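You operate a simulated robot arm through the tools that you are given. There is no shell and no other tool.

The job below is to be done with a simulated two-armed robot. You get a single attempt, and the scene is never put back.

JOB
Pick up the XL white carton from the top of the fridge with one hand, pass it to the other hand and put it on the blue mat on the grey bench. Set down upright: white carton.
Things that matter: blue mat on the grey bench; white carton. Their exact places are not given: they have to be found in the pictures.

It is judged by the outcome, as a careful person would: the job done as asked, and still so three seconds after it is handed in. It fails if anything else is knocked over, pushed out of place, dropped, spilled or broken.

ROBOT AND FRAMES
Two 7-joint arms with two-finger grippers on one trunk, on a base that moves. Base frame: it is fixed to the floor where the robot stands at the start and does not move with it; the origin is under the middle of the robot, x ahead of it, y to its left, z up. Units: mm, rad, N and s.
The left shoulder is at the start at [60, 123, 1035], the right one opposite. With the tool pointing down near the work surface each hand reaches from about 100 to 680 mm from the robot's upright axis, wherever it stands, measured 20 degrees to its own side. Places, roughly: blue mat on the grey bench [600, -1100, 800]. Payload 1.47 kg a hand.
The TCP of each hand is the grasp point between the finger pads, 16 mm short of the fingertips. In the tool frame z runs along the fingers and y along their closing line. The gripper opens to 87 mm; its body begins 55 mm behind the TCP.
Orientation is told as [roll, pitch, yaw] about the base's x, y, z axes, in that order, counted from this pose: with the fingers straight down and closing along the base's y, the tool's x points along the base's -x, its y along +y and its z along -z.

CONTROLS
- The arms move only by the tool jog_arm. It takes "left_commands", "right_commands" or both (then of equal length, played together; a hand with none holds still); each is one flat list of numbers, 7 for each row, row after row: the shift along the tool's x, y, z in mm, then the turn, a rotation vector about the tool's x, y, z in rad, then the closure, from 0 (fully open) to 1 (shut). In form: [tx, ty, tz, rx, ry, rz, grip, tx, ty, tz, rx, ry, rz, grip, ...]. A call has 1 to 20 rows; each row is the pose to reach, as a shift and turn from the pose commanded when the call began, along the tool's axes at that moment. Rows are played at 5 a second. More than 50 mm and 0.15 rad between two rows, or a gripper value outside its range, and nothing of the call is played. A pose out of reach is approached as far as the arm can. The call stops where the force on the tool passes 40 N (or 10 N more than at its start, if that is more) or the arm is blocked; 0.2 s more then pass. Each finger travels about 153 mm/s and halts on what it meets, pressing with about 26 N; the grip force reading is that of the motor and also rises with nothing between the fingers. The clock runs only during rows and for 0.2 s after the last one: add rows that repeat a pose to give the fingers time. It gives the time, the measured TCP pose, the force on the tool (base axes), the opening and the grip force at its end, in the units of the frame above (readings bear some noise), with the torque about the TCP (base axes, N m) and any sound that the robot's microphone picked up.
- Cameras (640 x 400 px; columns grow to the right, rows downward): "scene" is now at [101.4, -19, 1631]; the picture's right is [-0.23, -0.97, 0.00], its down [-0.35, 0.08, -0.93] and it looks along [0.91, -0.22, -0.36] (base axes); focal length 248 px, centre (320, 200). "left" rides on the left gripper at [73, -12, -90] in its tool frame; the picture's right is [0.16, 0.99, 0.00], its down [-0.72, 0.12, -0.68] and it looks along [-0.67, 0.11, 0.73] (tool axes); focal length 247 px, centre (320, 200). "right" rides on the right gripper at [73, 12, -90] in its tool frame; the picture's right is [-0.16, 0.99, 0.00], its down [-0.72, -0.12, -0.68] and it looks along [-0.67, -0.11, 0.73] (tool axes); focal length 247 px, centre (320, 200).
- snapshot(camera): a new picture of that camera. It takes no simulated time.
- slide_trunk(by): moves the trunk up (or, below 0, down) by that many mm; the arms and the scene camera ride with it, the base frame stays. It gives what a move gives, with no picture.
- roll_base(legs): drives the robot by 1 to 6 legs, each [ahead, left, turn to the left] in mm, mm and rad, along the robot's own axes; the way and the turn of a leg run together, so that a leg with both is an arc; at most 1500 mm and 3.142 rad a leg. The arms and the cameras ride along, it lands a little off, and it stops where it bumps. It gives what a move gives.
- turn_head(pan, tilt): turns the head with the scene camera to pan (to the left, within 2.094 rad either way) and tilt (down, from -0.506 to 1.204), counted from straight ahead of the robot. It gives what a move gives.
- locate(camera, pixels): for up to 12 pixels [column, row] of the newest picture of that camera ("zoom" is the newest enlarged one), the place [x, y, z] in the base frame of the surface seen there, good to about 2 mm. It takes no simulated time.
- enlarge(camera, box): a new picture of the part [left, top, right, bottom] of that camera's present view, enlarged. It takes no simulated time.
- job_done(): hands the job in; it is judged then, once.

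Unless the task says otherwise, let go and move clear before handing in.

The tools are called after ">>>" as name(argument=value, ...) on one line, values as JSON. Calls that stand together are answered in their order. jog_arm: Moves the arms, as the interface text tells. Its arguments: {"type":"object","properties":{"left_commands":{"type":"array","items":{"type":"number"}},"right_commands":{"type":"array","items":{"type":"number"}}},"required":[]} The other tools are called the same way: slide_trunk (by) moves the trunk up or down; roll_base (legs) drives the base; turn_head (pan, tilt) turns the head that bears the scene camera; snapshot (camera) takes a picture; locate (camera, pixels) gives the place of the surface under pixels of a picture; enlarge (camera, box) takes an enlarged picture of a part of a camera's view; job_done () hands the job in.

At the start:

```text
clock: 0.0
left_ee_pos: [318.3, 51.1, 1514.0]
left_ee_rot: [-0.001, -0.001, 0.0]
left_ft_force: [-0.1, 0.1, 0.7]
left_torque: [0.03, 0.01, -0.03]
left_gripper_width: 87.2
left_finger_force: 0.2
right_ee_pos: [368.9, -283.1, 1514.4]
right_ee_rot: [0.0, 0.0, 0.001]
right_ft_force: [0.7, -0.9, 0.7]
right_torque: [0.0, 0.0, -0.01]
right_gripper_width: 87.1
right_finger_force: 0.0
trunk travel left (down, up): [-190.0, 40.0]
robot x, y, heading: [-0.0, 0.3, 0.0]
head pan, tilt (commanded): [-0.236, 0.363]
```

scene: 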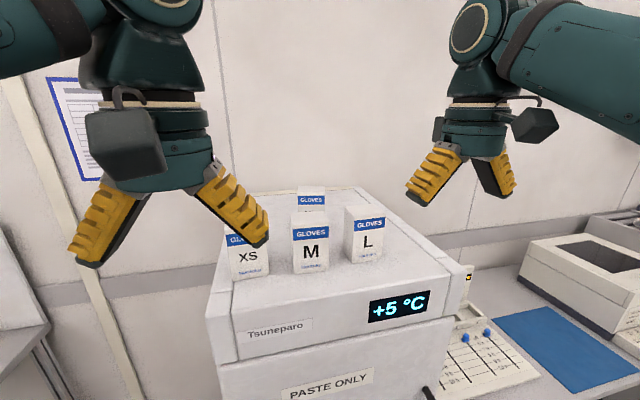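
right: 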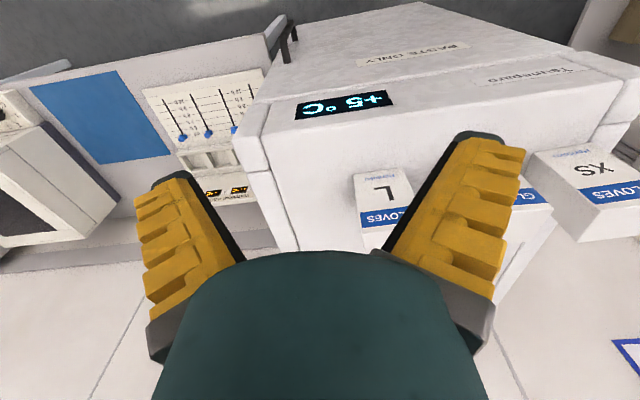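
left: 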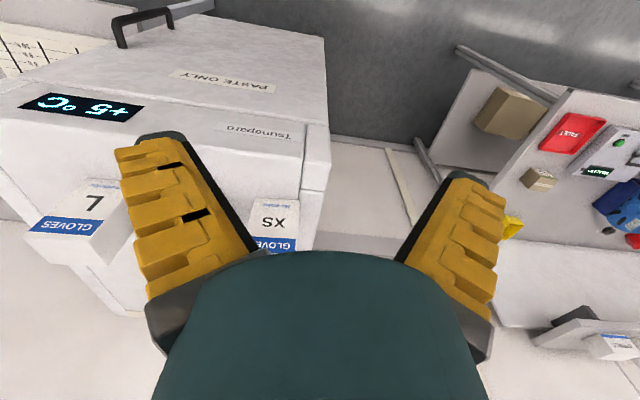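

The scene picture shows cartons XS (248,255), M (311,243), L (365,233) and a fourth behind M at (311,198), which may be the XL. I'll look closer and locate points on them.

>>> enlarge(camera="scene", box=[200, 170, 420, 308])

>>> locate(camera="scene", pixels=[[311, 190], [311, 200], [311, 218], [311, 250], [365, 212], [365, 240], [248, 262], [230, 300], [430, 270], [235, 205], [360, 192], [560, 345]])

```text
2.90 times, centred on (310, 239) of scene
```

zoom: 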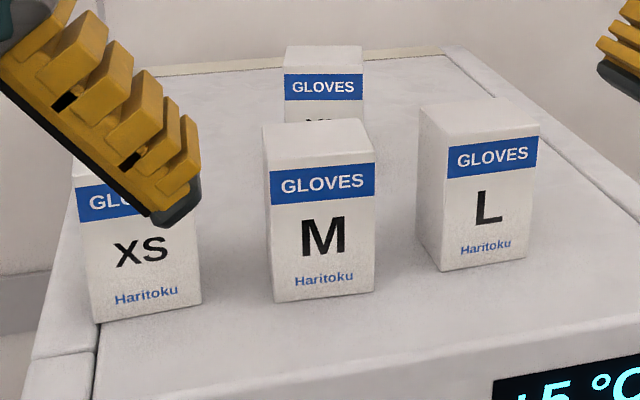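

```text
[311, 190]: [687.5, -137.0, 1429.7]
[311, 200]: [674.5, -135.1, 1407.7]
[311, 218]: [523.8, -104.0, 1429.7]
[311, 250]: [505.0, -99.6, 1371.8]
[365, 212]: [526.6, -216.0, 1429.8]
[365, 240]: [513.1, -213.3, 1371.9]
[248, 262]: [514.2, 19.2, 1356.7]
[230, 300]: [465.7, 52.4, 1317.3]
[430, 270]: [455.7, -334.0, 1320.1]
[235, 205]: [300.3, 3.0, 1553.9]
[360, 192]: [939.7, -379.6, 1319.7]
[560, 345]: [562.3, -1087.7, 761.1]
```

The zoom shows the back carton (its label is partly hidden at (318,118)), standing at about x 675–720, y -137, top z 1430, fridge top z 1320. I'll raise the trunk to see over M and to gain reach, then look again.

>>> slide_trunk(by=40)

>>> enlarge(camera="scene", box=[200, 170, 420, 308])

>>> snapshot(camera="scene")

```text
clock: 0.8
left_ee_pos: [318.2, 50.7, 1555.1]
left_ee_rot: [-0.001, -0.001, 0.0]
left_ft_force: [0.2, 0.4, 0.8]
left_torque: [-0.03, 0.01, -0.01]
left_gripper_width: 86.8
left_finger_force: 0.1
right_ee_pos: [369.1, -283.3, 1554.6]
right_ee_rot: [0.0, -0.001, 0.0]
right_ft_force: [0.2, 0.0, 0.4]
right_torque: [-0.02, -0.04, 0.02]
right_gripper_width: 86.9
right_finger_force: 0.0
trunk travel left (down, up): [-230.0, 0.0]
robot x, y, heading: [0.7, 0.5, -0.002]
head pan, tilt (commanded): [-0.236, 0.363]
```

```text
2.90 times, centred on (310, 239) of scene
```

zoom: 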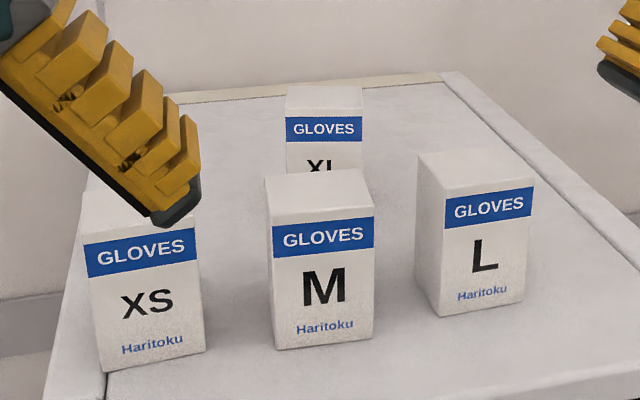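

```text
taken
```

scene: 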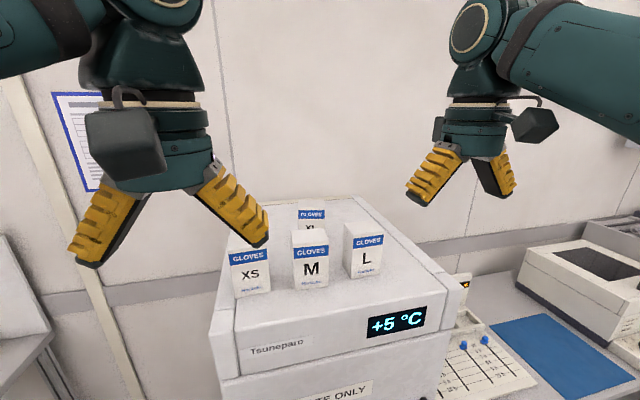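

The zoom now shows "XL" at (320,165) on the back carton, so that's the target. I'll measure its corners and those of the neighbours.

>>> locate(camera="zoom", pixels=[[290, 90], [357, 89], [289, 112], [359, 114], [290, 130], [357, 130], [272, 178], [366, 198], [270, 198], [358, 173], [422, 156], [455, 180]])

>>> locate(camera="scene", pixels=[[355, 200], [300, 200], [466, 290], [440, 268], [232, 235], [236, 330], [360, 220], [540, 350], [500, 330], [560, 318], [600, 390], [634, 372]])

```text
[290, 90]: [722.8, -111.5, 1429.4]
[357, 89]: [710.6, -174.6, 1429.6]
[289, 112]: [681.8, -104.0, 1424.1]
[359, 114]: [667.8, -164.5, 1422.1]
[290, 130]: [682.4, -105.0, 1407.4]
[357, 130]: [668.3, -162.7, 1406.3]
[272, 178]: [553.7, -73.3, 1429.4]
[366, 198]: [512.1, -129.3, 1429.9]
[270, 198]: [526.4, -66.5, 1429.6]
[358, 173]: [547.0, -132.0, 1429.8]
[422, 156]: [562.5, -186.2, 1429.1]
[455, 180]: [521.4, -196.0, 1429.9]
```

```text
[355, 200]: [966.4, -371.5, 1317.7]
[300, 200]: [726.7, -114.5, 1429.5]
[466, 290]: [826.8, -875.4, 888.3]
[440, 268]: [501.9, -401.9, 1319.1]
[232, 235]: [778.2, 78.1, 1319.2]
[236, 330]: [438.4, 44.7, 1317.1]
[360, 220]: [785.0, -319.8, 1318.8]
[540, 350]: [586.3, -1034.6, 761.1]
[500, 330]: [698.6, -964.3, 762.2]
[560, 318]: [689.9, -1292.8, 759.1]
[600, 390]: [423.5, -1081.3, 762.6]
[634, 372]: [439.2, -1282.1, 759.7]
```

The carton is about 65 × 45 × 110 mm, centred near (696, -138), turned about -0.22 rad. I'll look down and to the right to see the base clearance, the fridge front and the mat.

>>> turn_head(pan=0.0, tilt=1.2)

>>> snapshot(camera="scene")

>>> turn_head(pan=-1.1, tilt=0.7)

>>> snapshot(camera="scene")

```text
clock: 2.0
left_ee_pos: [317.9, 50.5, 1554.9]
left_ee_rot: [0.001, 0.001, 0.001]
left_ft_force: [-0.2, -1.2, 1.1]
left_torque: [-0.02, -0.03, -0.01]
left_gripper_width: 87.0
left_finger_force: 0.0
right_ee_pos: [368.9, -281.6, 1554.4]
right_ee_rot: [-0.001, 0.0, 0.002]
right_ft_force: [0.4, 0.0, 0.9]
right_torque: [-0.04, 0.0, 0.02]
right_gripper_width: 87.1
right_finger_force: 0.0
trunk travel left (down, up): [-230.0, 0.0]
robot x, y, heading: [0.9, 0.8, -0.0]
head pan, tilt (commanded): [0.0, 1.201]
```

```text
taken
```

scene: 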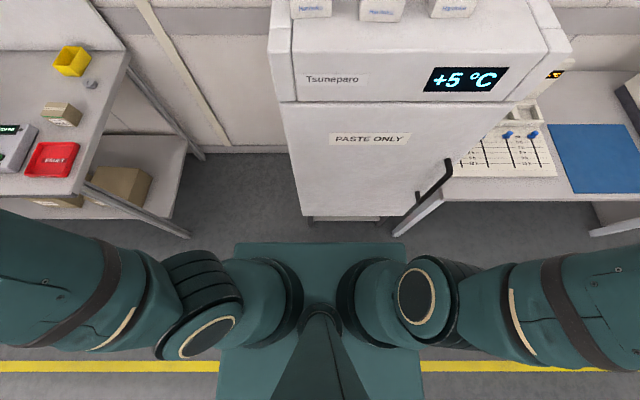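

```text
clock: 3.3
left_ee_pos: [317.9, 50.6, 1555.4]
left_ee_rot: [0.001, -0.001, 0.001]
left_ft_force: [-0.1, -0.4, 0.3]
left_torque: [0.01, -0.02, -0.04]
left_gripper_width: 86.7
left_finger_force: 0.1
right_ee_pos: [368.6, -282.1, 1556.5]
right_ee_rot: [-0.001, 0.0, 0.001]
right_ft_force: [0.5, -1.0, 0.0]
right_torque: [-0.04, 0.02, 0.01]
right_gripper_width: 87.1
right_finger_force: 0.0
trunk travel left (down, up): [-230.0, 0.0]
robot x, y, heading: [-6.1, 6.8, 0.0]
head pan, tilt (commanded): [-1.1, 0.7]
```

```text
taken
```

scene: 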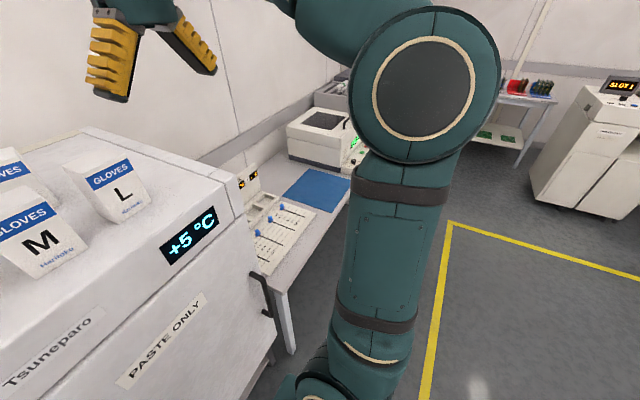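

I need distances for the base, the fridge's lower front and the bench edge, so I'll look down again and measure those points.

>>> turn_head(pan=0.0, tilt=1.2)

>>> snapshot(camera="scene")

>>> locate(camera="scene", pixels=[[320, 247], [240, 247], [402, 247], [340, 190], [340, 213], [345, 221], [430, 185], [420, 203], [500, 202], [593, 190], [375, 90], [320, 235]])

>>> locate(camera="scene", pixels=[[552, 128], [626, 126], [572, 188], [636, 188], [540, 90], [470, 170], [550, 172], [460, 155], [70, 185], [185, 235], [290, 96], [545, 60]])

```text
clock: 4.7
left_ee_pos: [317.9, 51.8, 1554.8]
left_ee_rot: [0.0, 0.0, -0.001]
left_ft_force: [0.1, -0.2, 0.4]
left_torque: [0.03, -0.03, 0.02]
left_gripper_width: 86.9
left_finger_force: 0.1
right_ee_pos: [368.7, -282.8, 1555.2]
right_ee_rot: [0.0, 0.0, 0.0]
right_ft_force: [0.2, -0.3, -0.1]
right_torque: [-0.01, -0.02, -0.03]
right_gripper_width: 87.3
right_finger_force: 0.0
trunk travel left (down, up): [-230.0, 0.0]
robot x, y, heading: [-1.1, -4.0, -0.005]
head pan, tilt (commanded): [0.0, 1.201]
```

```text
taken
```

scene: 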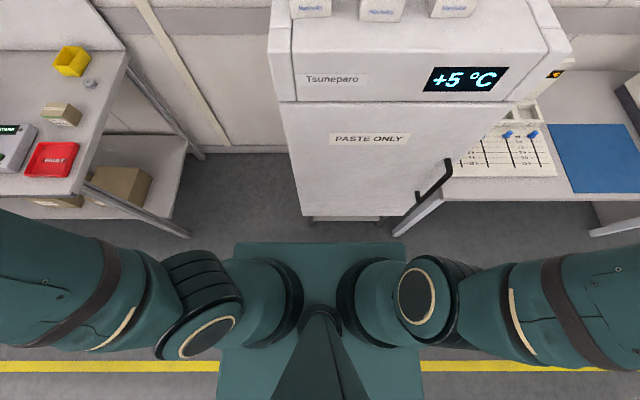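

```text
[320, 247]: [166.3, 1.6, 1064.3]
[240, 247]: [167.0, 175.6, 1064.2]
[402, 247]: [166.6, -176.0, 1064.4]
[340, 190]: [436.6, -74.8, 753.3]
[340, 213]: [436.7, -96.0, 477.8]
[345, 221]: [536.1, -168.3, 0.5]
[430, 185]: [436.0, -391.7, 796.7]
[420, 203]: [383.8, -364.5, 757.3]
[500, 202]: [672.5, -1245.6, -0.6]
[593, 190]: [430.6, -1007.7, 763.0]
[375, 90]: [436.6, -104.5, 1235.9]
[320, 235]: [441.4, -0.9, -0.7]
```

```text
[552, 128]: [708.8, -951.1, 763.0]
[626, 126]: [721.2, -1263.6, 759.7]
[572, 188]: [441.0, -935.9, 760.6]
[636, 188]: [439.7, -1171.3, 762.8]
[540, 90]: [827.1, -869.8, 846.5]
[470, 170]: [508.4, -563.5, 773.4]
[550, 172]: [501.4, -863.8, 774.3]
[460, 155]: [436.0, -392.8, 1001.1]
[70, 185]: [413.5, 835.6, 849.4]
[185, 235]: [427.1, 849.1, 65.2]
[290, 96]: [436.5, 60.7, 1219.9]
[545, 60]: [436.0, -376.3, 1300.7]
```

The fridge front is at x≈436, the bench edge at x≈430, and the mat spans about x 440–715, y -940 to -1280 at z 761. I'll start bringing the open right hand forward over the fridge, well above the cartons, while turning it toward yaw 1.35 so it closes along the carton's 45 mm depth.

>>> jog_arm(right_commands=[-20, 10, 0, 0, 0, -0.135, 0, -40, 20, 0, 0, 0, -0.27, 0, -60, 30, 0, 0, 0, -0.405, 0, -80, 40, 0, 0, 0, -0.54, 0, -100, 50, 0, 0, 0, -0.675, 0, -120, 60, 0, 0, 0, -0.81, 0, -140, 70, 0, 0, 0, -0.945, 0, -160, 80, 0, 0, 0, -1.08, 0, -180, 90, 0, 0, 0, -1.215, 0, -200, 100, 0, 0, 0, -1.35, 0])

>>> turn_head(pan=-0.2, tilt=0.4)

>>> snapshot(camera="scene")

>>> snapshot(camera="right")

```text
clock: 6.8
left_ee_pos: [314.6, 52.1, 1555.6]
left_ee_rot: [0.002, -0.003, -0.001]
left_ft_force: [-1.4, 0.0, -0.4]
left_torque: [-0.02, 0.01, 0.01]
left_gripper_width: 86.8
left_finger_force: 0.0
right_ee_pos: [515.6, -184.3, 1516.2]
right_ee_rot: [-0.002, -0.002, 1.352]
right_ft_force: [-0.7, -0.9, -0.3]
right_torque: [0.06, 0.0, -0.01]
right_gripper_width: 87.1
right_finger_force: 0.0
right hand out of reach, approached as far as the arm can: row 6, 7, 8, 9, 10
trunk travel left (down, up): [-230.0, 0.0]
robot x, y, heading: [-0.4, 0.7, 0.003]
head pan, tilt (commanded): [0.0, 1.201]
```

```text
clock: 8.0
left_ee_pos: [318.9, 50.4, 1554.9]
left_ee_rot: [0.0, -0.001, -0.002]
left_ft_force: [-0.1, -0.7, -0.8]
left_torque: [0.03, 0.05, 0.02]
left_gripper_width: 86.9
left_finger_force: 0.1
right_ee_pos: [518.6, -186.1, 1514.3]
right_ee_rot: [-0.001, -0.001, 1.348]
right_ft_force: [0.0, 0.5, 0.2]
right_torque: [0.0, -0.03, -0.02]
right_gripper_width: 87.0
right_finger_force: 0.0
trunk travel left (down, up): [-230.0, 0.0]
robot x, y, heading: [-1.7, 1.9, 0.002]
head pan, tilt (commanded): [-0.201, 0.4]
```

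```text
taken
```

scene: 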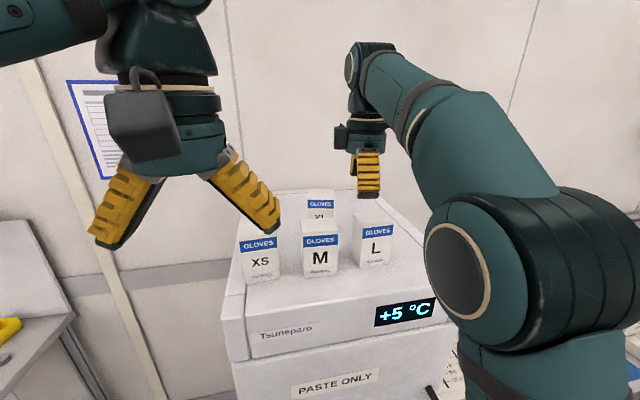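

```text
taken
```

right: 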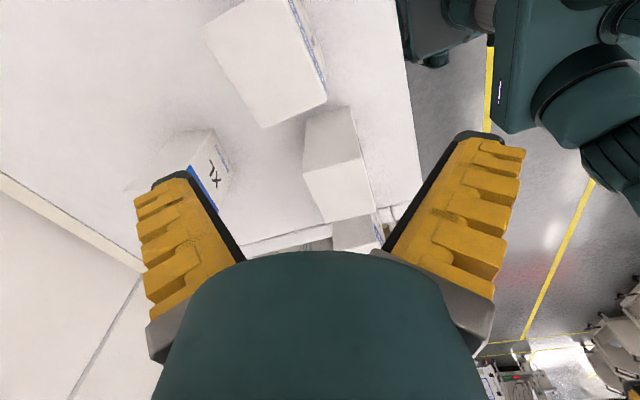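

The right hand stopped at its limit near (517, -185, 1515), so the base must come closer. The right camera's top-right corner shows parts of the robot at (430,30) and (540,90), so I'll measure those to see how far the base sticks out, along with the elbow.

>>> locate(camera="right", pixels=[[430, 20], [437, 58], [450, 40], [500, 125], [510, 60], [545, 80], [610, 150], [460, 15], [405, 30], [470, 90], [600, 20], [520, 20]])

>>> locate(camera="scene", pixels=[[470, 270], [440, 250], [560, 260], [430, 130], [410, 100], [500, 360], [370, 75], [370, 50], [345, 140], [600, 320], [500, 200], [368, 180]])

>>> enlarge(camera="right", box=[380, 0, 640, 162])

```text
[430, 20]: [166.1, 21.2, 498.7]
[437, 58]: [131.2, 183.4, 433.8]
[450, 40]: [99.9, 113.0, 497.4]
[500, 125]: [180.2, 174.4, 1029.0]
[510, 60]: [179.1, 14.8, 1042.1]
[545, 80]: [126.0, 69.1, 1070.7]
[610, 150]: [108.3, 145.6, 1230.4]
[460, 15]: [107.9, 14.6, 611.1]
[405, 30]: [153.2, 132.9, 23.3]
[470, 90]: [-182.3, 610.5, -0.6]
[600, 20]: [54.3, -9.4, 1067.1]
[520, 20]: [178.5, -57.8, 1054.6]
```

```text
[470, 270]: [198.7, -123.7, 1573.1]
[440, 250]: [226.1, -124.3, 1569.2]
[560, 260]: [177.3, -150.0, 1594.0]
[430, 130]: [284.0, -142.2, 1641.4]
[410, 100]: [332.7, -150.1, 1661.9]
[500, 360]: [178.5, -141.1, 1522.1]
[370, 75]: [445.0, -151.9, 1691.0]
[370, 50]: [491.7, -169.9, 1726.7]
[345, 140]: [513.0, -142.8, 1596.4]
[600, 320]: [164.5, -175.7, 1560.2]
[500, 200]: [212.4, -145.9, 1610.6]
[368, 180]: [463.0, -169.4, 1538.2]
```

```text
2.46 times, centred on (510, 81) of right
```

zoom: 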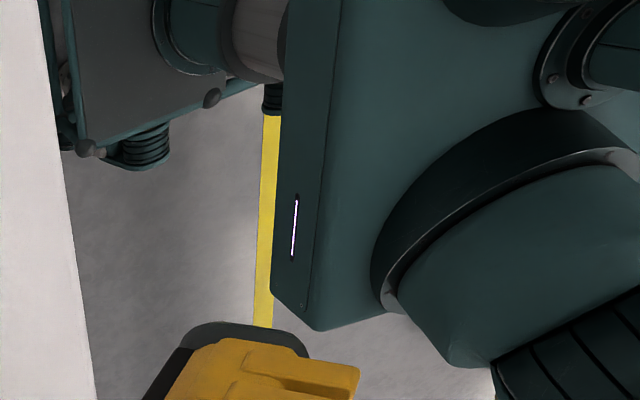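

The base's top is near z 499, with its front edge close to zoom column 60–75. I'll pin down that edge.

>>> locate(camera="zoom", pixels=[[80, 20], [90, 60], [68, 90], [62, 130], [90, 145], [130, 150], [72, 10], [60, 60], [52, 20], [70, 45], [45, 10], [58, 110]])

```text
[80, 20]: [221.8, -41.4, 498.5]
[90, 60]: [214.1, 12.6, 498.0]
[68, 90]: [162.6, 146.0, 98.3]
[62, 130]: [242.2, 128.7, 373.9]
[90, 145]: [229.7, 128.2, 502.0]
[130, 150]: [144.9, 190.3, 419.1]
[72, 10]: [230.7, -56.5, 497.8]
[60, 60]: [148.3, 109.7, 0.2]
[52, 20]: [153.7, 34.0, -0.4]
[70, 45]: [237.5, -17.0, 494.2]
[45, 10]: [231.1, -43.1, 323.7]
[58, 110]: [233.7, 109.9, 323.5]
```

The base front is at x≈242, which leaves about 190 mm to the fridge face, and both hands are well above the cartons. I'll drive 130 mm ahead.

>>> roll_base(legs=[[130, 0, 0]])

>>> snapshot(camera="scene")

>>> snapshot(camera="right")

```text
clock: 9.3
left_ee_pos: [446.7, 50.3, 1554.1]
left_ee_rot: [0.0, -0.002, 0.0]
left_ft_force: [-0.2, 0.3, 0.7]
left_torque: [0.01, -0.01, 0.0]
left_gripper_width: 87.1
left_finger_force: 0.1
right_ee_pos: [648.0, -185.5, 1514.5]
right_ee_rot: [-0.001, 0.0, 1.351]
right_ft_force: [0.9, -0.2, 0.4]
right_torque: [0.01, 0.01, 0.0]
right_gripper_width: 87.2
right_finger_force: 0.1
trunk travel left (down, up): [-230.0, 0.0]
robot x, y, heading: [128.9, -1.3, -0.001]
head pan, tilt (commanded): [-0.201, 0.4]
```

```text
taken
```

scene: 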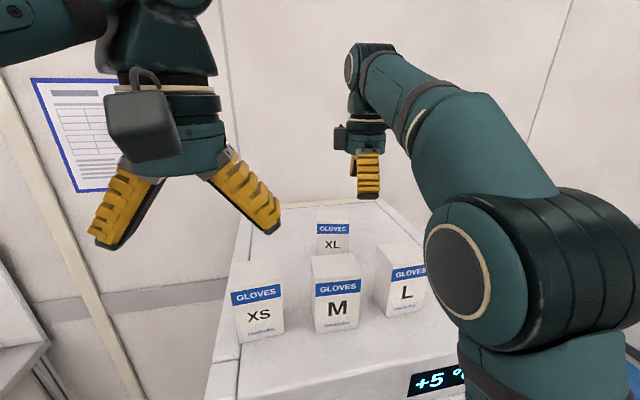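

```text
taken
```

right: 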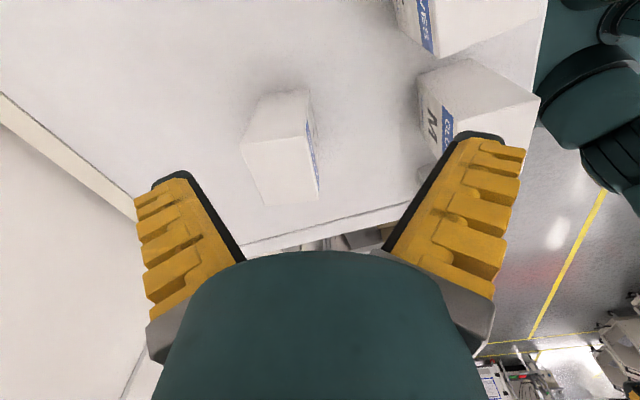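

XL is now clearly visible in the scene at (333,237). I'll enlarge it and re-measure its corners from closer in both views.

>>> enlarge(camera="scene", box=[290, 205, 390, 267])

>>> locate(camera="right", pixels=[[262, 97], [304, 93], [312, 125], [308, 112], [250, 140], [310, 140], [270, 120], [290, 110], [262, 195], [314, 195], [290, 160], [250, 180]])

```text
6.40 times, centred on (340, 236) of scene
```

zoom: 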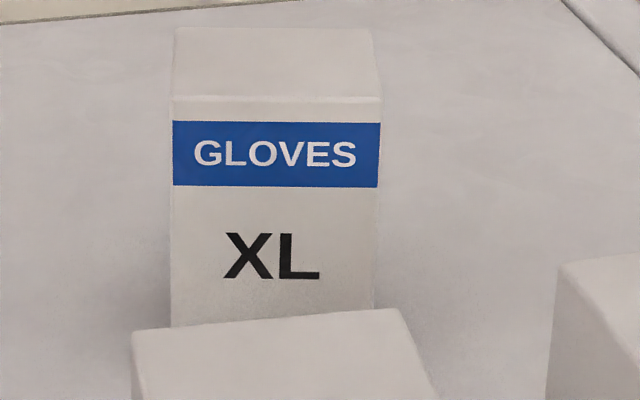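

```text
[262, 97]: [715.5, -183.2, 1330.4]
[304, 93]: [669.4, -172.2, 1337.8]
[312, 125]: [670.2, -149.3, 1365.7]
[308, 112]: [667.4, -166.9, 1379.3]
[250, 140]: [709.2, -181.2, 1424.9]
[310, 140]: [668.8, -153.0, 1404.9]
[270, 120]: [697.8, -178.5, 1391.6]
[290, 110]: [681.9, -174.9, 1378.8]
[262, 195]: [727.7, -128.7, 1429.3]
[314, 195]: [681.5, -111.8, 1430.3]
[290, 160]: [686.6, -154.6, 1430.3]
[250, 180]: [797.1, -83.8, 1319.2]
```

>>> locate(camera="zoom", pixels=[[178, 32], [368, 33], [176, 92], [378, 95], [176, 180], [374, 180], [275, 60], [175, 110], [376, 110], [275, 98]])

```text
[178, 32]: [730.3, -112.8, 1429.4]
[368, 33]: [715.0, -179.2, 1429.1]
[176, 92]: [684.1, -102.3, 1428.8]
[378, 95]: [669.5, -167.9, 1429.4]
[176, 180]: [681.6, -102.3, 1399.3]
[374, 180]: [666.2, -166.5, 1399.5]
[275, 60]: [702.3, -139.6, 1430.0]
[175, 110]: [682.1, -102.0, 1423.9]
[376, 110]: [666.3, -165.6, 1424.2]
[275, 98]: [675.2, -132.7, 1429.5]
```

XL's top is centred near (699, -140.5), about 68 × 50 mm, turned about -0.235 rad. To plan the handover I'll measure the gripper's own size on the left hand in the scene view: the camera cube at (105–182, 95–158) and the palm at (190–228, 120–170).

>>> enlarge(camera="scene", box=[70, 60, 310, 260])

>>> locate(camera="scene", pixels=[[107, 100], [112, 155], [178, 98], [182, 150], [165, 97], [216, 95], [222, 130], [226, 152], [222, 168], [150, 168], [97, 230], [275, 220]])

```text
2.00 times, centred on (190, 160) of scene
```

zoom: 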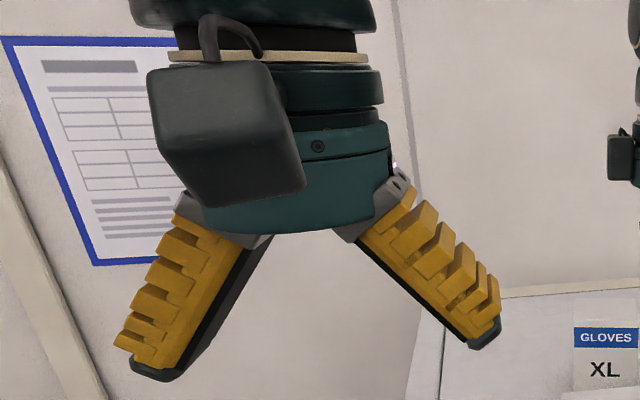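

```text
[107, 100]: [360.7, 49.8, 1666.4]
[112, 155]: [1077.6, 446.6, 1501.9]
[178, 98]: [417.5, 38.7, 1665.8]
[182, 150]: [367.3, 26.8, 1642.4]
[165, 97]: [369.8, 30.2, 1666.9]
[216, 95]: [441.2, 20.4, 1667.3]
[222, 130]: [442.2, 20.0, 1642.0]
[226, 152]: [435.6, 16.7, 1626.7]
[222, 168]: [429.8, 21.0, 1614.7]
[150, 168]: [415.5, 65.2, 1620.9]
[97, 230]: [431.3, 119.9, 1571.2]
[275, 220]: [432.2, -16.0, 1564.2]
```

The gripper's palm is about ±35 mm thick and the camera cube sits 50–90 mm off its axis, so a crossed handover (right hand from above, left hand from the left side) will clear. The last right-hand command was clipped, so I'll test what pose counts as "commanded" with a small downward move, still well above the cartons.

>>> jog_arm(right_commands=[0, 0, 15, 0, 0, 0, 0, 0, 0, 30, 0, 0, 0, 0])

```text
clock: 9.9
left_ee_pos: [447.2, 50.4, 1554.7]
left_ee_rot: [0.0, -0.001, -0.001]
left_ft_force: [-0.1, 0.2, -0.4]
left_torque: [-0.03, 0.04, 0.02]
left_gripper_width: 87.2
left_finger_force: 0.1
right_ee_pos: [649.2, -185.0, 1483.1]
right_ee_rot: [-0.001, -0.001, 1.35]
right_ft_force: [0.1, -0.9, -0.5]
right_torque: [-0.01, 0.03, 0.02]
right_gripper_width: 87.1
right_finger_force: 0.1
trunk travel left (down, up): [-230.0, 0.0]
robot x, y, heading: [131.2, -0.0, 0.001]
head pan, tilt (commanded): [-0.201, 0.4]
```

The shift counts from the actual (clipped) pose, and the hand is now at (649, -185, 1483). I'll move it over the carton centre at (699, -140.5) with fingertips still 29 mm above the top.

>>> jog_arm(right_commands=[-18, -13, 2, 0, 0, 0.005, 0, -36, -26, 5, 0, 0, 0.01, 0, -54.4, -39, 8, 0, 0, 0.014, 0, -54.4, -39, 8, 0, 0, 0.014, 0])

>>> snapshot(camera="right")

>>> snapshot(camera="scene")

```text
clock: 10.9
left_ee_pos: [446.7, 50.4, 1555.1]
left_ee_rot: [0.001, 0.0, -0.001]
left_ft_force: [-0.3, -0.6, 0.1]
left_torque: [-0.02, 0.01, -0.02]
left_gripper_width: 87.2
left_finger_force: 0.0
right_ee_pos: [697.4, -141.2, 1476.9]
right_ee_rot: [0.001, -0.001, 1.335]
right_ft_force: [-0.2, -0.1, -0.3]
right_torque: [0.02, -0.03, 0.01]
right_gripper_width: 87.2
right_finger_force: 0.0
trunk travel left (down, up): [-230.0, 0.0]
robot x, y, heading: [130.1, -1.0, 0.002]
head pan, tilt (commanded): [-0.201, 0.4]
```

```text
taken
```

right: 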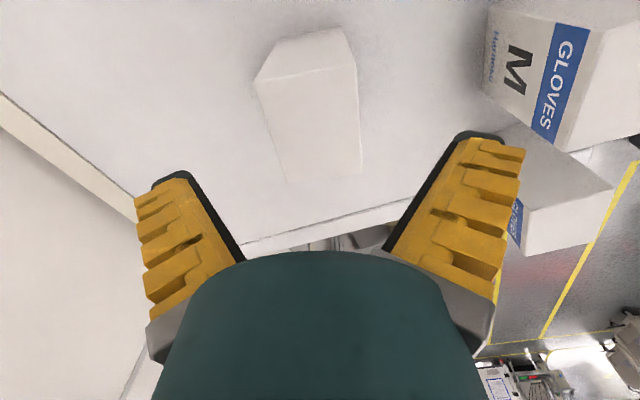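

```text
taken
```

scene: 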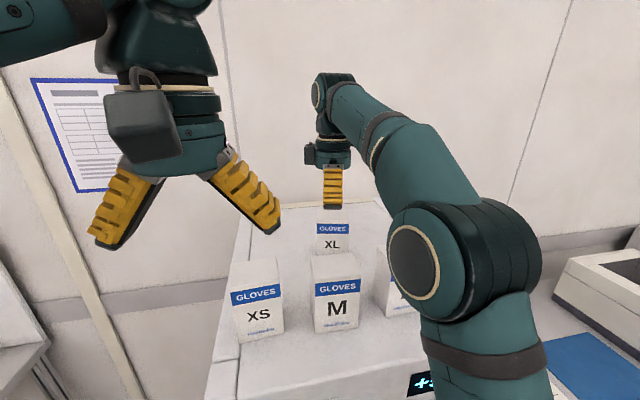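

The hand is centred over XL in the right camera (box at (310,100)), and the scene shows a small box on the hand's left side at (309,155), which faces where the other hand will come. I'll measure it before descending.

>>> enlarge(camera="scene", box=[270, 60, 430, 260])

>>> locate(camera="scene", pixels=[[306, 150], [306, 160], [312, 155], [330, 155], [345, 160], [330, 200], [325, 190], [340, 190], [333, 172], [320, 110], [350, 90], [345, 140]])

```text
2.00 times, centred on (350, 160) of scene
```

zoom: 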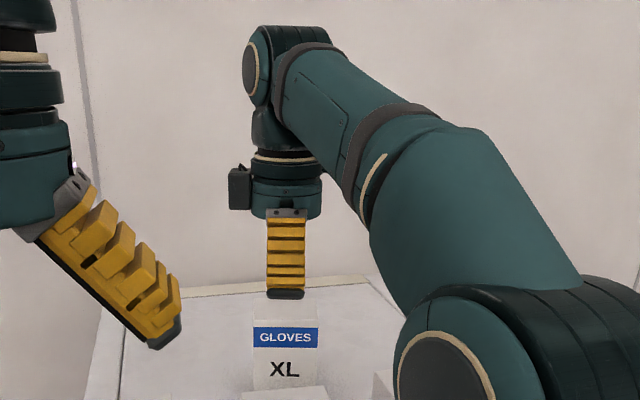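

```text
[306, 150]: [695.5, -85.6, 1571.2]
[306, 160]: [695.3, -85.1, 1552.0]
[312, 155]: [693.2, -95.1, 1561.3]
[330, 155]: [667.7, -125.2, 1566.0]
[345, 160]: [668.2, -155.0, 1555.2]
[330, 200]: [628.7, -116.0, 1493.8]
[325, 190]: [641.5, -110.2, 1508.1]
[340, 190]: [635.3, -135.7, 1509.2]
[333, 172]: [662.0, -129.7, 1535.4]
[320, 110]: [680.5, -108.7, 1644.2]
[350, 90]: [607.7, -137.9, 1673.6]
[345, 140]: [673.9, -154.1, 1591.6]
```

The small box on the back of each hand reaches about 60 mm off axis, so I'll grip with the right hand tilted 0.5 rad to its right, leaving room for the left hand to come in from the left. I'll tilt in place above the carton first.

>>> jog_arm(right_commands=[0, 0, 0, 0, -0.125, 0, 0, -0.5, -0.7, 0, 0, -0.25, 0, 0, -1, -1.4, 0, 0, -0.375, 0, 0, -1, -1.4, 0, 0, -0.5, 0, 0, -1, -1.4, 0, 0, -0.5, 0, 0])

>>> snapshot(camera="scene")

>>> snapshot(camera="right")

```text
clock: 12.1
left_ee_pos: [447.6, 52.3, 1555.3]
left_ee_rot: [0.001, -0.001, 0.001]
left_ft_force: [-0.5, -0.3, 0.2]
left_torque: [0.0, 0.02, 0.0]
left_gripper_width: 87.0
left_finger_force: 0.0
right_ee_pos: [700.8, -138.3, 1475.7]
right_ee_rot: [0.0, -0.503, 1.338]
right_ft_force: [-0.1, 0.8, -0.7]
right_torque: [-0.02, -0.01, 0.0]
right_gripper_width: 86.9
right_finger_force: 0.1
trunk travel left (down, up): [-230.0, 0.0]
robot x, y, heading: [127.2, 0.5, 0.002]
head pan, tilt (commanded): [-0.201, 0.4]
```

```text
taken
```

scene: 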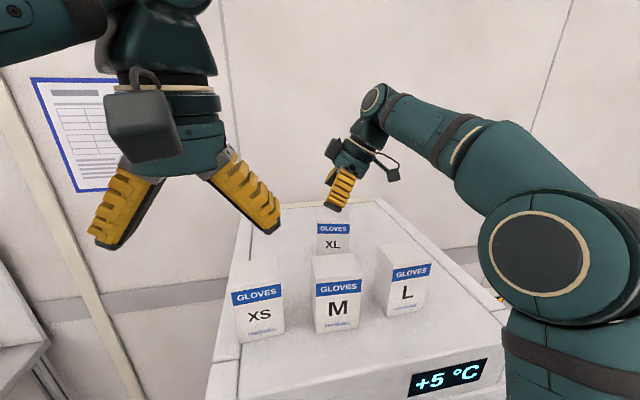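

```text
taken
```

right: 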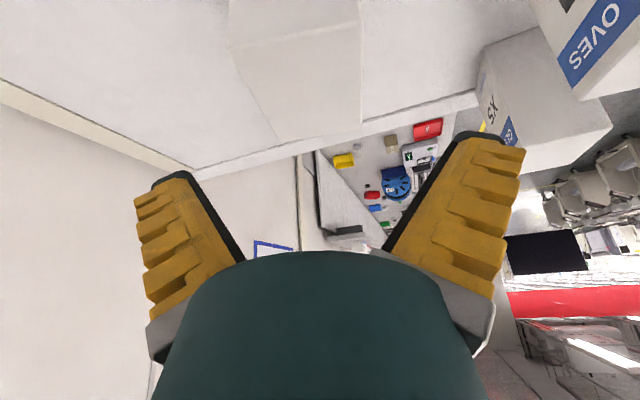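

The hand is tilted as intended at (700, -139, 1476), fingers straddling XL front and back. I'll descend 71 mm so the grasp point is 25 mm below the carton top, watching the force.

>>> jog_arm(right_commands=[8.5, 0, 15.6, 0, 0, 0, 0, 17, 0, 31.2, 0, 0, 0, 0, 25.5, 0, 46.7, 0, 0, 0, 0, 34, 0, 62.3, 0, 0, 0, 0, 34, 0, 62.3, 0, 0, 0, 0])

>>> enlarge(camera="scene", box=[270, 110, 430, 270])

>>> snapshot(camera="right")

```text
clock: 13.3
left_ee_pos: [447.4, 50.0, 1555.5]
left_ee_rot: [0.0, 0.001, 0.0]
left_ft_force: [0.5, 0.2, 0.1]
left_torque: [0.03, 0.0, 0.0]
left_gripper_width: 87.1
left_finger_force: 0.0
right_ee_pos: [699.2, -140.9, 1403.7]
right_ee_rot: [0.001, -0.501, 1.337]
right_ft_force: [-0.2, 0.0, 0.1]
right_torque: [-0.04, 0.01, -0.01]
right_gripper_width: 86.8
right_finger_force: 0.0
trunk travel left (down, up): [-230.0, 0.0]
robot x, y, heading: [128.2, -1.5, 0.001]
head pan, tilt (commanded): [-0.201, 0.4]
```

```text
2.50 times, centred on (350, 190) of scene
```

zoom: 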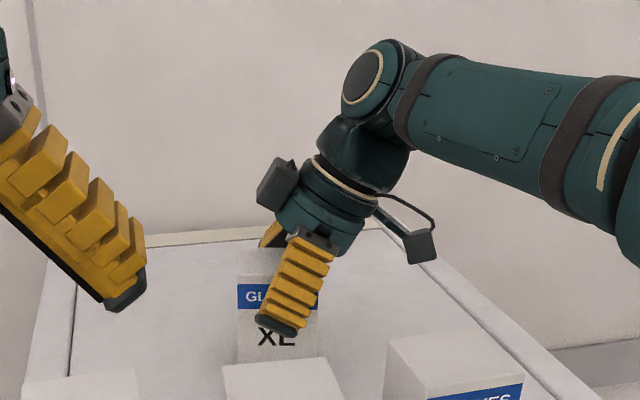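

```text
taken
```

right: 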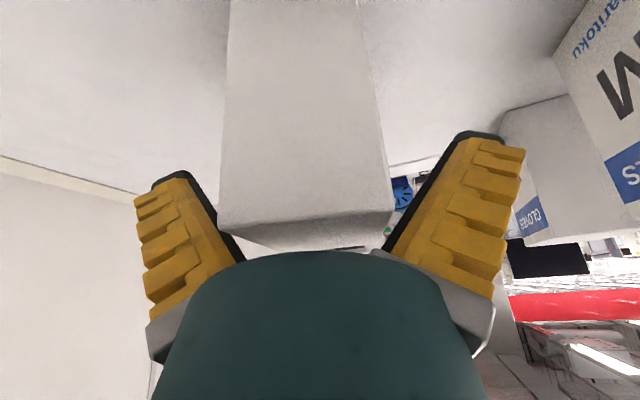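

The right camera shows XL centred between the fingers at (300,120), with no contact force. I'll close the gripper and hold a few rows.

>>> jog_arm(right_commands=[0, 0, 0, 0, 0, 0, 0.3, 0, 0, 0, 0, 0, 0, 0.6, 0, 0, 0, 0, 0, 0, 1, 0, 0, 0, 0, 0, 0, 1, 0, 0, 0, 0, 0, 0, 1])

>>> enlarge(camera="scene", box=[270, 110, 430, 270])

```text
clock: 14.5
left_ee_pos: [446.4, 50.3, 1554.9]
left_ee_rot: [0.002, -0.001, 0.0]
left_ft_force: [-0.2, -0.5, -0.6]
left_torque: [-0.03, -0.01, 0.01]
left_gripper_width: 87.0
left_finger_force: 0.0
right_ee_pos: [700.0, -140.0, 1404.2]
right_ee_rot: [0.001, -0.5, 1.337]
right_ft_force: [-0.1, -0.1, 0.4]
right_torque: [-0.04, 0.0, -0.01]
right_gripper_width: 59.5
right_finger_force: 26.6
trunk travel left (down, up): [-230.0, 0.0]
robot x, y, heading: [126.4, 4.0, 0.003]
head pan, tilt (commanded): [-0.201, 0.4]
```

```text
2.50 times, centred on (350, 190) of scene
```

zoom: 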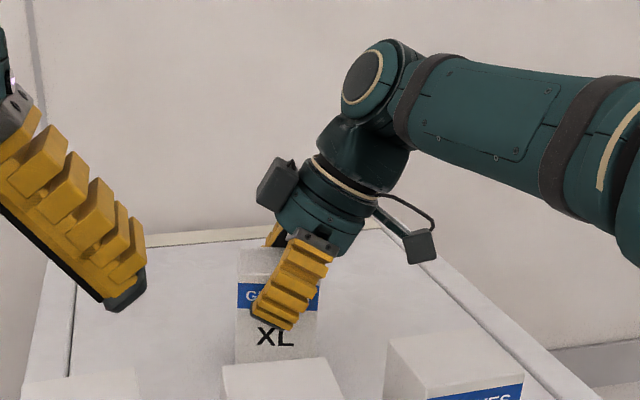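

The fingers stopped at 59.5 mm with 26.6 N of grip. I'll lift 25 mm straight up and check that the carton follows.

>>> jog_arm(right_commands=[-2.4, 0, -4.4, 0, 0, 0, 1, -4.8, 0, -8.8, 0, 0, 0, 1, -8.4, 0, -15.4, 0, 0, 0, 1, -12, 0, -22, 0, 0, 0, 1, -12, 0, -22, 0, 0, 0, 1])

>>> enlarge(camera="scene", box=[270, 110, 430, 270])

>>> snapshot(camera="right")

```text
clock: 15.7
left_ee_pos: [446.6, 50.7, 1554.6]
left_ee_rot: [0.0, -0.001, 0.0]
left_ft_force: [0.4, -0.6, -0.3]
left_torque: [-0.01, -0.02, -0.01]
left_gripper_width: 87.1
left_finger_force: 0.1
right_ee_pos: [700.1, -140.3, 1428.2]
right_ee_rot: [0.001, -0.502, 1.335]
right_ft_force: [0.7, 0.3, -2.5]
right_torque: [0.01, -0.01, 0.0]
right_gripper_width: 58.9
right_finger_force: 26.2
trunk travel left (down, up): [-230.0, 0.0]
robot x, y, heading: [127.3, 0.2, -0.003]
head pan, tilt (commanded): [-0.201, 0.4]
```

```text
2.50 times, centred on (350, 190) of scene
```

zoom: 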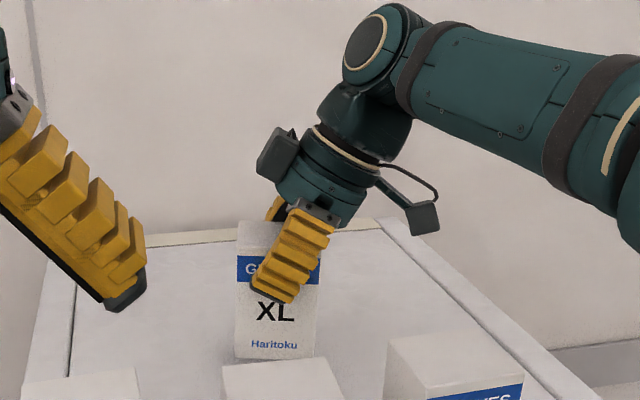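

```text
taken
```

right: 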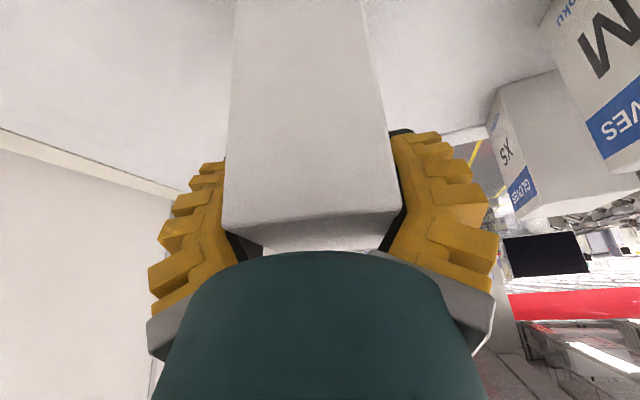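

The carton is lifted (about 2.5 N weight, bottom about 24 mm clear of the fridge top, in line behind M and L with about 55 mm to spare). I'll strafe the base right 230 mm so the carton passes behind L and clears its right side.

>>> roll_base(legs=[[0, -230, 0]])

>>> snapshot(camera="scene")

```text
clock: 18.3
left_ee_pos: [446.3, -180.7, 1555.4]
left_ee_rot: [0.0, 0.0, -0.001]
left_ft_force: [-0.2, 0.2, 0.2]
left_torque: [-0.02, -0.02, -0.01]
left_gripper_width: 86.9
left_finger_force: 0.1
right_ee_pos: [699.8, -371.9, 1429.4]
right_ee_rot: [0.0, -0.501, 1.335]
right_ft_force: [0.3, 1.2, -2.0]
right_torque: [0.01, -0.01, 0.01]
right_gripper_width: 58.8
right_finger_force: 26.0
trunk travel left (down, up): [-230.0, 0.0]
robot x, y, heading: [131.3, -231.6, 0.0]
head pan, tilt (commanded): [-0.201, 0.4]
```

```text
taken
```

scene: 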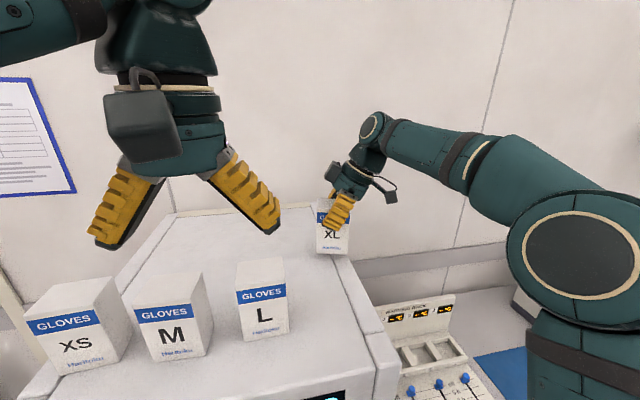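

The carton is now at (700, -372), well right of L. I'll strafe right another 350 mm so it leaves the fridge top entirely, then look at the bench.

>>> roll_base(legs=[[0, -350, 0]])

>>> turn_head(pan=-0.5, tilt=0.7)

>>> snapshot(camera="scene")

```text
clock: 21.9
left_ee_pos: [446.9, -531.0, 1554.7]
left_ee_rot: [-0.001, 0.0, 0.0]
left_ft_force: [0.1, -0.3, -0.4]
left_torque: [0.0, -0.01, 0.01]
left_gripper_width: 86.7
left_finger_force: 0.0
right_ee_pos: [698.8, -721.7, 1428.7]
right_ee_rot: [0.001, -0.501, 1.335]
right_ft_force: [-0.7, -0.3, -1.8]
right_torque: [-0.02, -0.01, 0.03]
right_gripper_width: 57.9
right_finger_force: 25.5
trunk travel left (down, up): [-230.0, 0.0]
robot x, y, heading: [127.5, -582.0, 0.002]
head pan, tilt (commanded): [-0.201, 0.4]
```

```text
clock: 22.8
left_ee_pos: [446.8, -529.1, 1554.6]
left_ee_rot: [0.0, 0.0, 0.0]
left_ft_force: [-0.7, -0.5, 0.2]
left_torque: [-0.01, 0.0, -0.02]
left_gripper_width: 87.0
left_finger_force: 0.0
right_ee_pos: [700.5, -719.9, 1429.9]
right_ee_rot: [0.0, -0.502, 1.333]
right_ft_force: [-0.4, -0.5, -2.2]
right_torque: [-0.01, -0.01, -0.02]
right_gripper_width: 58.1
right_finger_force: 26.3
trunk travel left (down, up): [-230.0, 0.0]
robot x, y, heading: [129.0, -584.5, -0.0]
head pan, tilt (commanded): [-0.499, 0.7]
```

```text
taken
```

scene: 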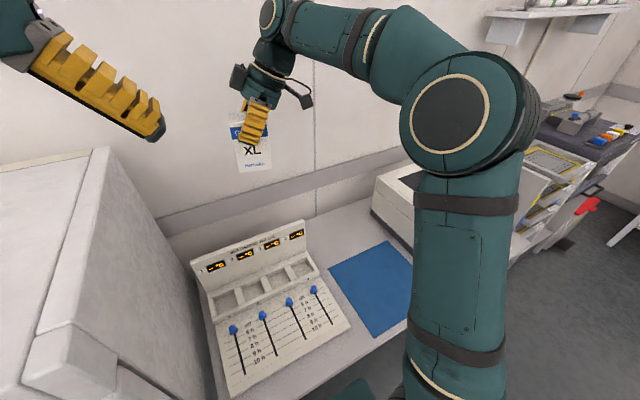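

There's a wall shelf at upper right (500–640, 5–45) that the extended right arm could run into if I keep strafing. I'll measure it, the mat and the device.

>>> locate(camera="scene", pixels=[[495, 14], [505, 40], [600, 12], [560, 40], [630, 8], [333, 272], [388, 245], [375, 335], [408, 320], [400, 180], [380, 210], [500, 130]])

>>> locate(camera="scene", pixels=[[200, 270], [300, 225], [230, 390], [345, 325], [410, 270], [320, 385], [290, 397], [560, 120], [620, 130], [540, 200], [248, 165], [262, 160]])

```text
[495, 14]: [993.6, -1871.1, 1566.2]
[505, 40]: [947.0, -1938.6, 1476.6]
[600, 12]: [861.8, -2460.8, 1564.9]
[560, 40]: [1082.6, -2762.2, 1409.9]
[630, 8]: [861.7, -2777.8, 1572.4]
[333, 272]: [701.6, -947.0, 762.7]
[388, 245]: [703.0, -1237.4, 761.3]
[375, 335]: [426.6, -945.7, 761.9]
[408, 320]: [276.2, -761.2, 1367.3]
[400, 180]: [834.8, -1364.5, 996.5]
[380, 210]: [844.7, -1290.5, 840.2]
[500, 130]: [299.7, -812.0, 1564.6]
```

```text
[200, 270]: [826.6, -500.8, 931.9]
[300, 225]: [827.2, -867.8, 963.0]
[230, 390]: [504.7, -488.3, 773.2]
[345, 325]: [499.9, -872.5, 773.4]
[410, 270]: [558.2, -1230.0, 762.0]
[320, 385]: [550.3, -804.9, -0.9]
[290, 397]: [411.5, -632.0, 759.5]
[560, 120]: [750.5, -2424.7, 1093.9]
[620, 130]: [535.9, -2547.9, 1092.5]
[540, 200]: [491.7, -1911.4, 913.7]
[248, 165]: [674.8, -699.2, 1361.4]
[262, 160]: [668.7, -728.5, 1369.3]
```

The shelf is beyond y -1870 and the device tops out near z 1000, so the way is clear; the mat spans roughly x 427–703, y -946 to -1245. I'll strafe 520 mm further right so that the mat is in front of the robot.

>>> roll_base(legs=[[0, -520, 0]])

>>> turn_head(pan=-0.1, tilt=0.75)

>>> snapshot(camera="scene")

```text
clock: 27.8
left_ee_pos: [446.3, -1050.6, 1554.9]
left_ee_rot: [0.001, -0.001, -0.002]
left_ft_force: [1.2, 0.2, -0.6]
left_torque: [0.01, 0.03, 0.03]
left_gripper_width: 87.1
left_finger_force: 0.0
right_ee_pos: [699.0, -1240.0, 1430.0]
right_ee_rot: [0.001, -0.501, 1.335]
right_ft_force: [-0.1, -0.3, -2.9]
right_torque: [0.03, -0.01, 0.0]
right_gripper_width: 58.4
right_finger_force: 26.1
trunk travel left (down, up): [-230.0, 0.0]
robot x, y, heading: [127.2, -1103.5, -0.0]
head pan, tilt (commanded): [-0.499, 0.7]
```

```text
clock: 28.7
left_ee_pos: [446.9, -1049.1, 1556.3]
left_ee_rot: [0.0, 0.0, -0.001]
left_ft_force: [0.5, 0.6, 0.5]
left_torque: [-0.03, 0.0, 0.0]
left_gripper_width: 87.0
left_finger_force: 0.1
right_ee_pos: [699.4, -1240.0, 1427.9]
right_ee_rot: [0.0, -0.499, 1.335]
right_ft_force: [-0.3, 0.0, -1.9]
right_torque: [0.01, 0.01, 0.02]
right_gripper_width: 57.7
right_finger_force: 26.6
trunk travel left (down, up): [-230.0, 0.0]
robot x, y, heading: [126.3, -1100.4, -0.006]
head pan, tilt (commanded): [-0.099, 0.75]
```

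```text
taken
```

scene: 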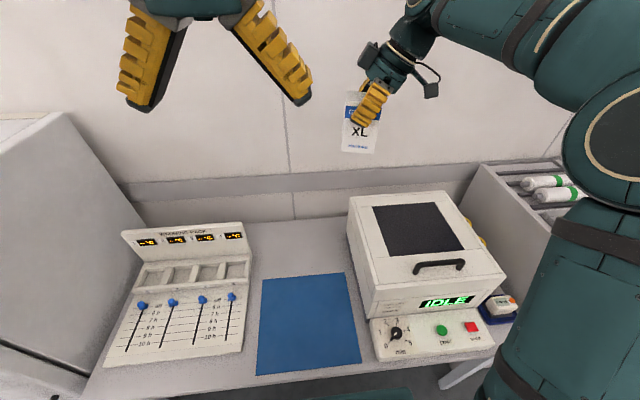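

The whole mat is visible between (257,275) and (360,375), with the slider panel on its left and the IDLE device on its right. I'll measure its corners and surroundings.

>>> locate(camera="scene", pixels=[[265, 280], [341, 275], [259, 371], [357, 361], [310, 320], [352, 260], [365, 300], [375, 355], [240, 290], [240, 345], [300, 385], [225, 230]])

>>> locate(camera="scene", pixels=[[351, 200], [370, 290], [440, 195], [378, 130], [358, 100], [346, 150], [375, 150], [432, 90], [365, 50], [370, 200], [340, 240], [385, 330]])

```text
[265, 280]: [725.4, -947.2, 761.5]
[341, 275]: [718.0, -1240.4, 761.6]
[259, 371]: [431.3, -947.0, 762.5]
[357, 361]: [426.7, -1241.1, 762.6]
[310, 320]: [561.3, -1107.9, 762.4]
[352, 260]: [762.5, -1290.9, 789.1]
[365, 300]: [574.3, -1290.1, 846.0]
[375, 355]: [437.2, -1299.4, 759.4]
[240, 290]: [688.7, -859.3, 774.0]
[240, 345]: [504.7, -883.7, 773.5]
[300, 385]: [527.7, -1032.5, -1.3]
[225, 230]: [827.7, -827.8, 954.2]
```

```text
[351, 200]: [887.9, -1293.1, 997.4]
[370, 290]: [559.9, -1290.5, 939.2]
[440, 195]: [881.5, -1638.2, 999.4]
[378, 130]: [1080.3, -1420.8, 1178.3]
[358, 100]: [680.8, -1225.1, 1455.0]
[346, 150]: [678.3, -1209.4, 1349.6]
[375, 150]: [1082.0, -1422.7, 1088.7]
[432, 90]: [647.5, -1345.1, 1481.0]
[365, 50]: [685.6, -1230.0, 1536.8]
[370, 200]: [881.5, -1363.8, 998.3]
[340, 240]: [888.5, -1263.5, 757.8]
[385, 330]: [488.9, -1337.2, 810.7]
```

The mat is x 427–725, y -947 to -1241, z 762; its centre is (576, -1094). I'll now bring the empty left hand out to the left and down, turning its yaw by 90° as the first half of pointing it to the right with its camera on top.

>>> jog_arm(left_commands=[-1, 16, 18, 0, 0, -0.143, 0, -2, 32, 36, 0, 0, -0.286, 0, -3, 48, 54, 0, 0, -0.428, 0, -4, 64, 72, 0, 0, -0.571, 0, -5, 80, 91, 0, 0, -0.714, 0, -6, 96, 110, 0, 0, -0.857, 0, -7, 112, 129, 0, 0, -1.0, 0, -8, 128, 148, 0, 0, -1.143, 0, -9, 144, 167, 0, 0, -1.285, 0, -10, 160, 186, 0, 0, -1.428, 0, -12, 177, 205, 0, 0, -1.571, 0, -12, 177, 205, 0, 0, -1.571, 0])

>>> turn_head(pan=0.1, tilt=0.5)

>>> snapshot(camera="scene")

```text
clock: 31.3
left_ee_pos: [458.1, -872.6, 1349.3]
left_ee_rot: [0.001, -0.002, 1.569]
left_ft_force: [-0.3, -0.1, 0.8]
left_torque: [0.01, -0.02, 0.01]
left_gripper_width: 87.2
left_finger_force: 0.1
right_ee_pos: [698.3, -1240.4, 1430.0]
right_ee_rot: [0.001, -0.501, 1.336]
right_ft_force: [0.5, -0.4, -2.5]
right_torque: [0.02, 0.0, 0.02]
right_gripper_width: 58.0
right_finger_force: 25.8
trunk travel left (down, up): [-230.0, 0.0]
robot x, y, heading: [126.7, -1098.7, -0.006]
head pan, tilt (commanded): [-0.099, 0.75]
```

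```text
clock: 32.0
left_ee_pos: [458.4, -872.6, 1349.0]
left_ee_rot: [0.0, 0.001, 1.57]
left_ft_force: [-0.2, -0.8, -0.3]
left_torque: [-0.02, 0.0, -0.01]
left_gripper_width: 87.1
left_finger_force: 0.0
right_ee_pos: [699.6, -1240.0, 1428.4]
right_ee_rot: [0.0, -0.502, 1.335]
right_ft_force: [-0.5, -0.4, -2.3]
right_torque: [0.0, -0.02, -0.03]
right_gripper_width: 58.0
right_finger_force: 25.9
trunk travel left (down, up): [-230.0, 0.0]
robot x, y, heading: [129.1, -1100.2, -0.004]
head pan, tilt (commanded): [0.099, 0.499]
```

```text
taken
```

scene: 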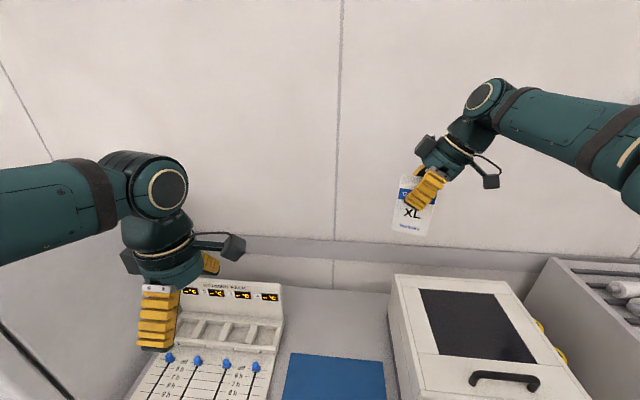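

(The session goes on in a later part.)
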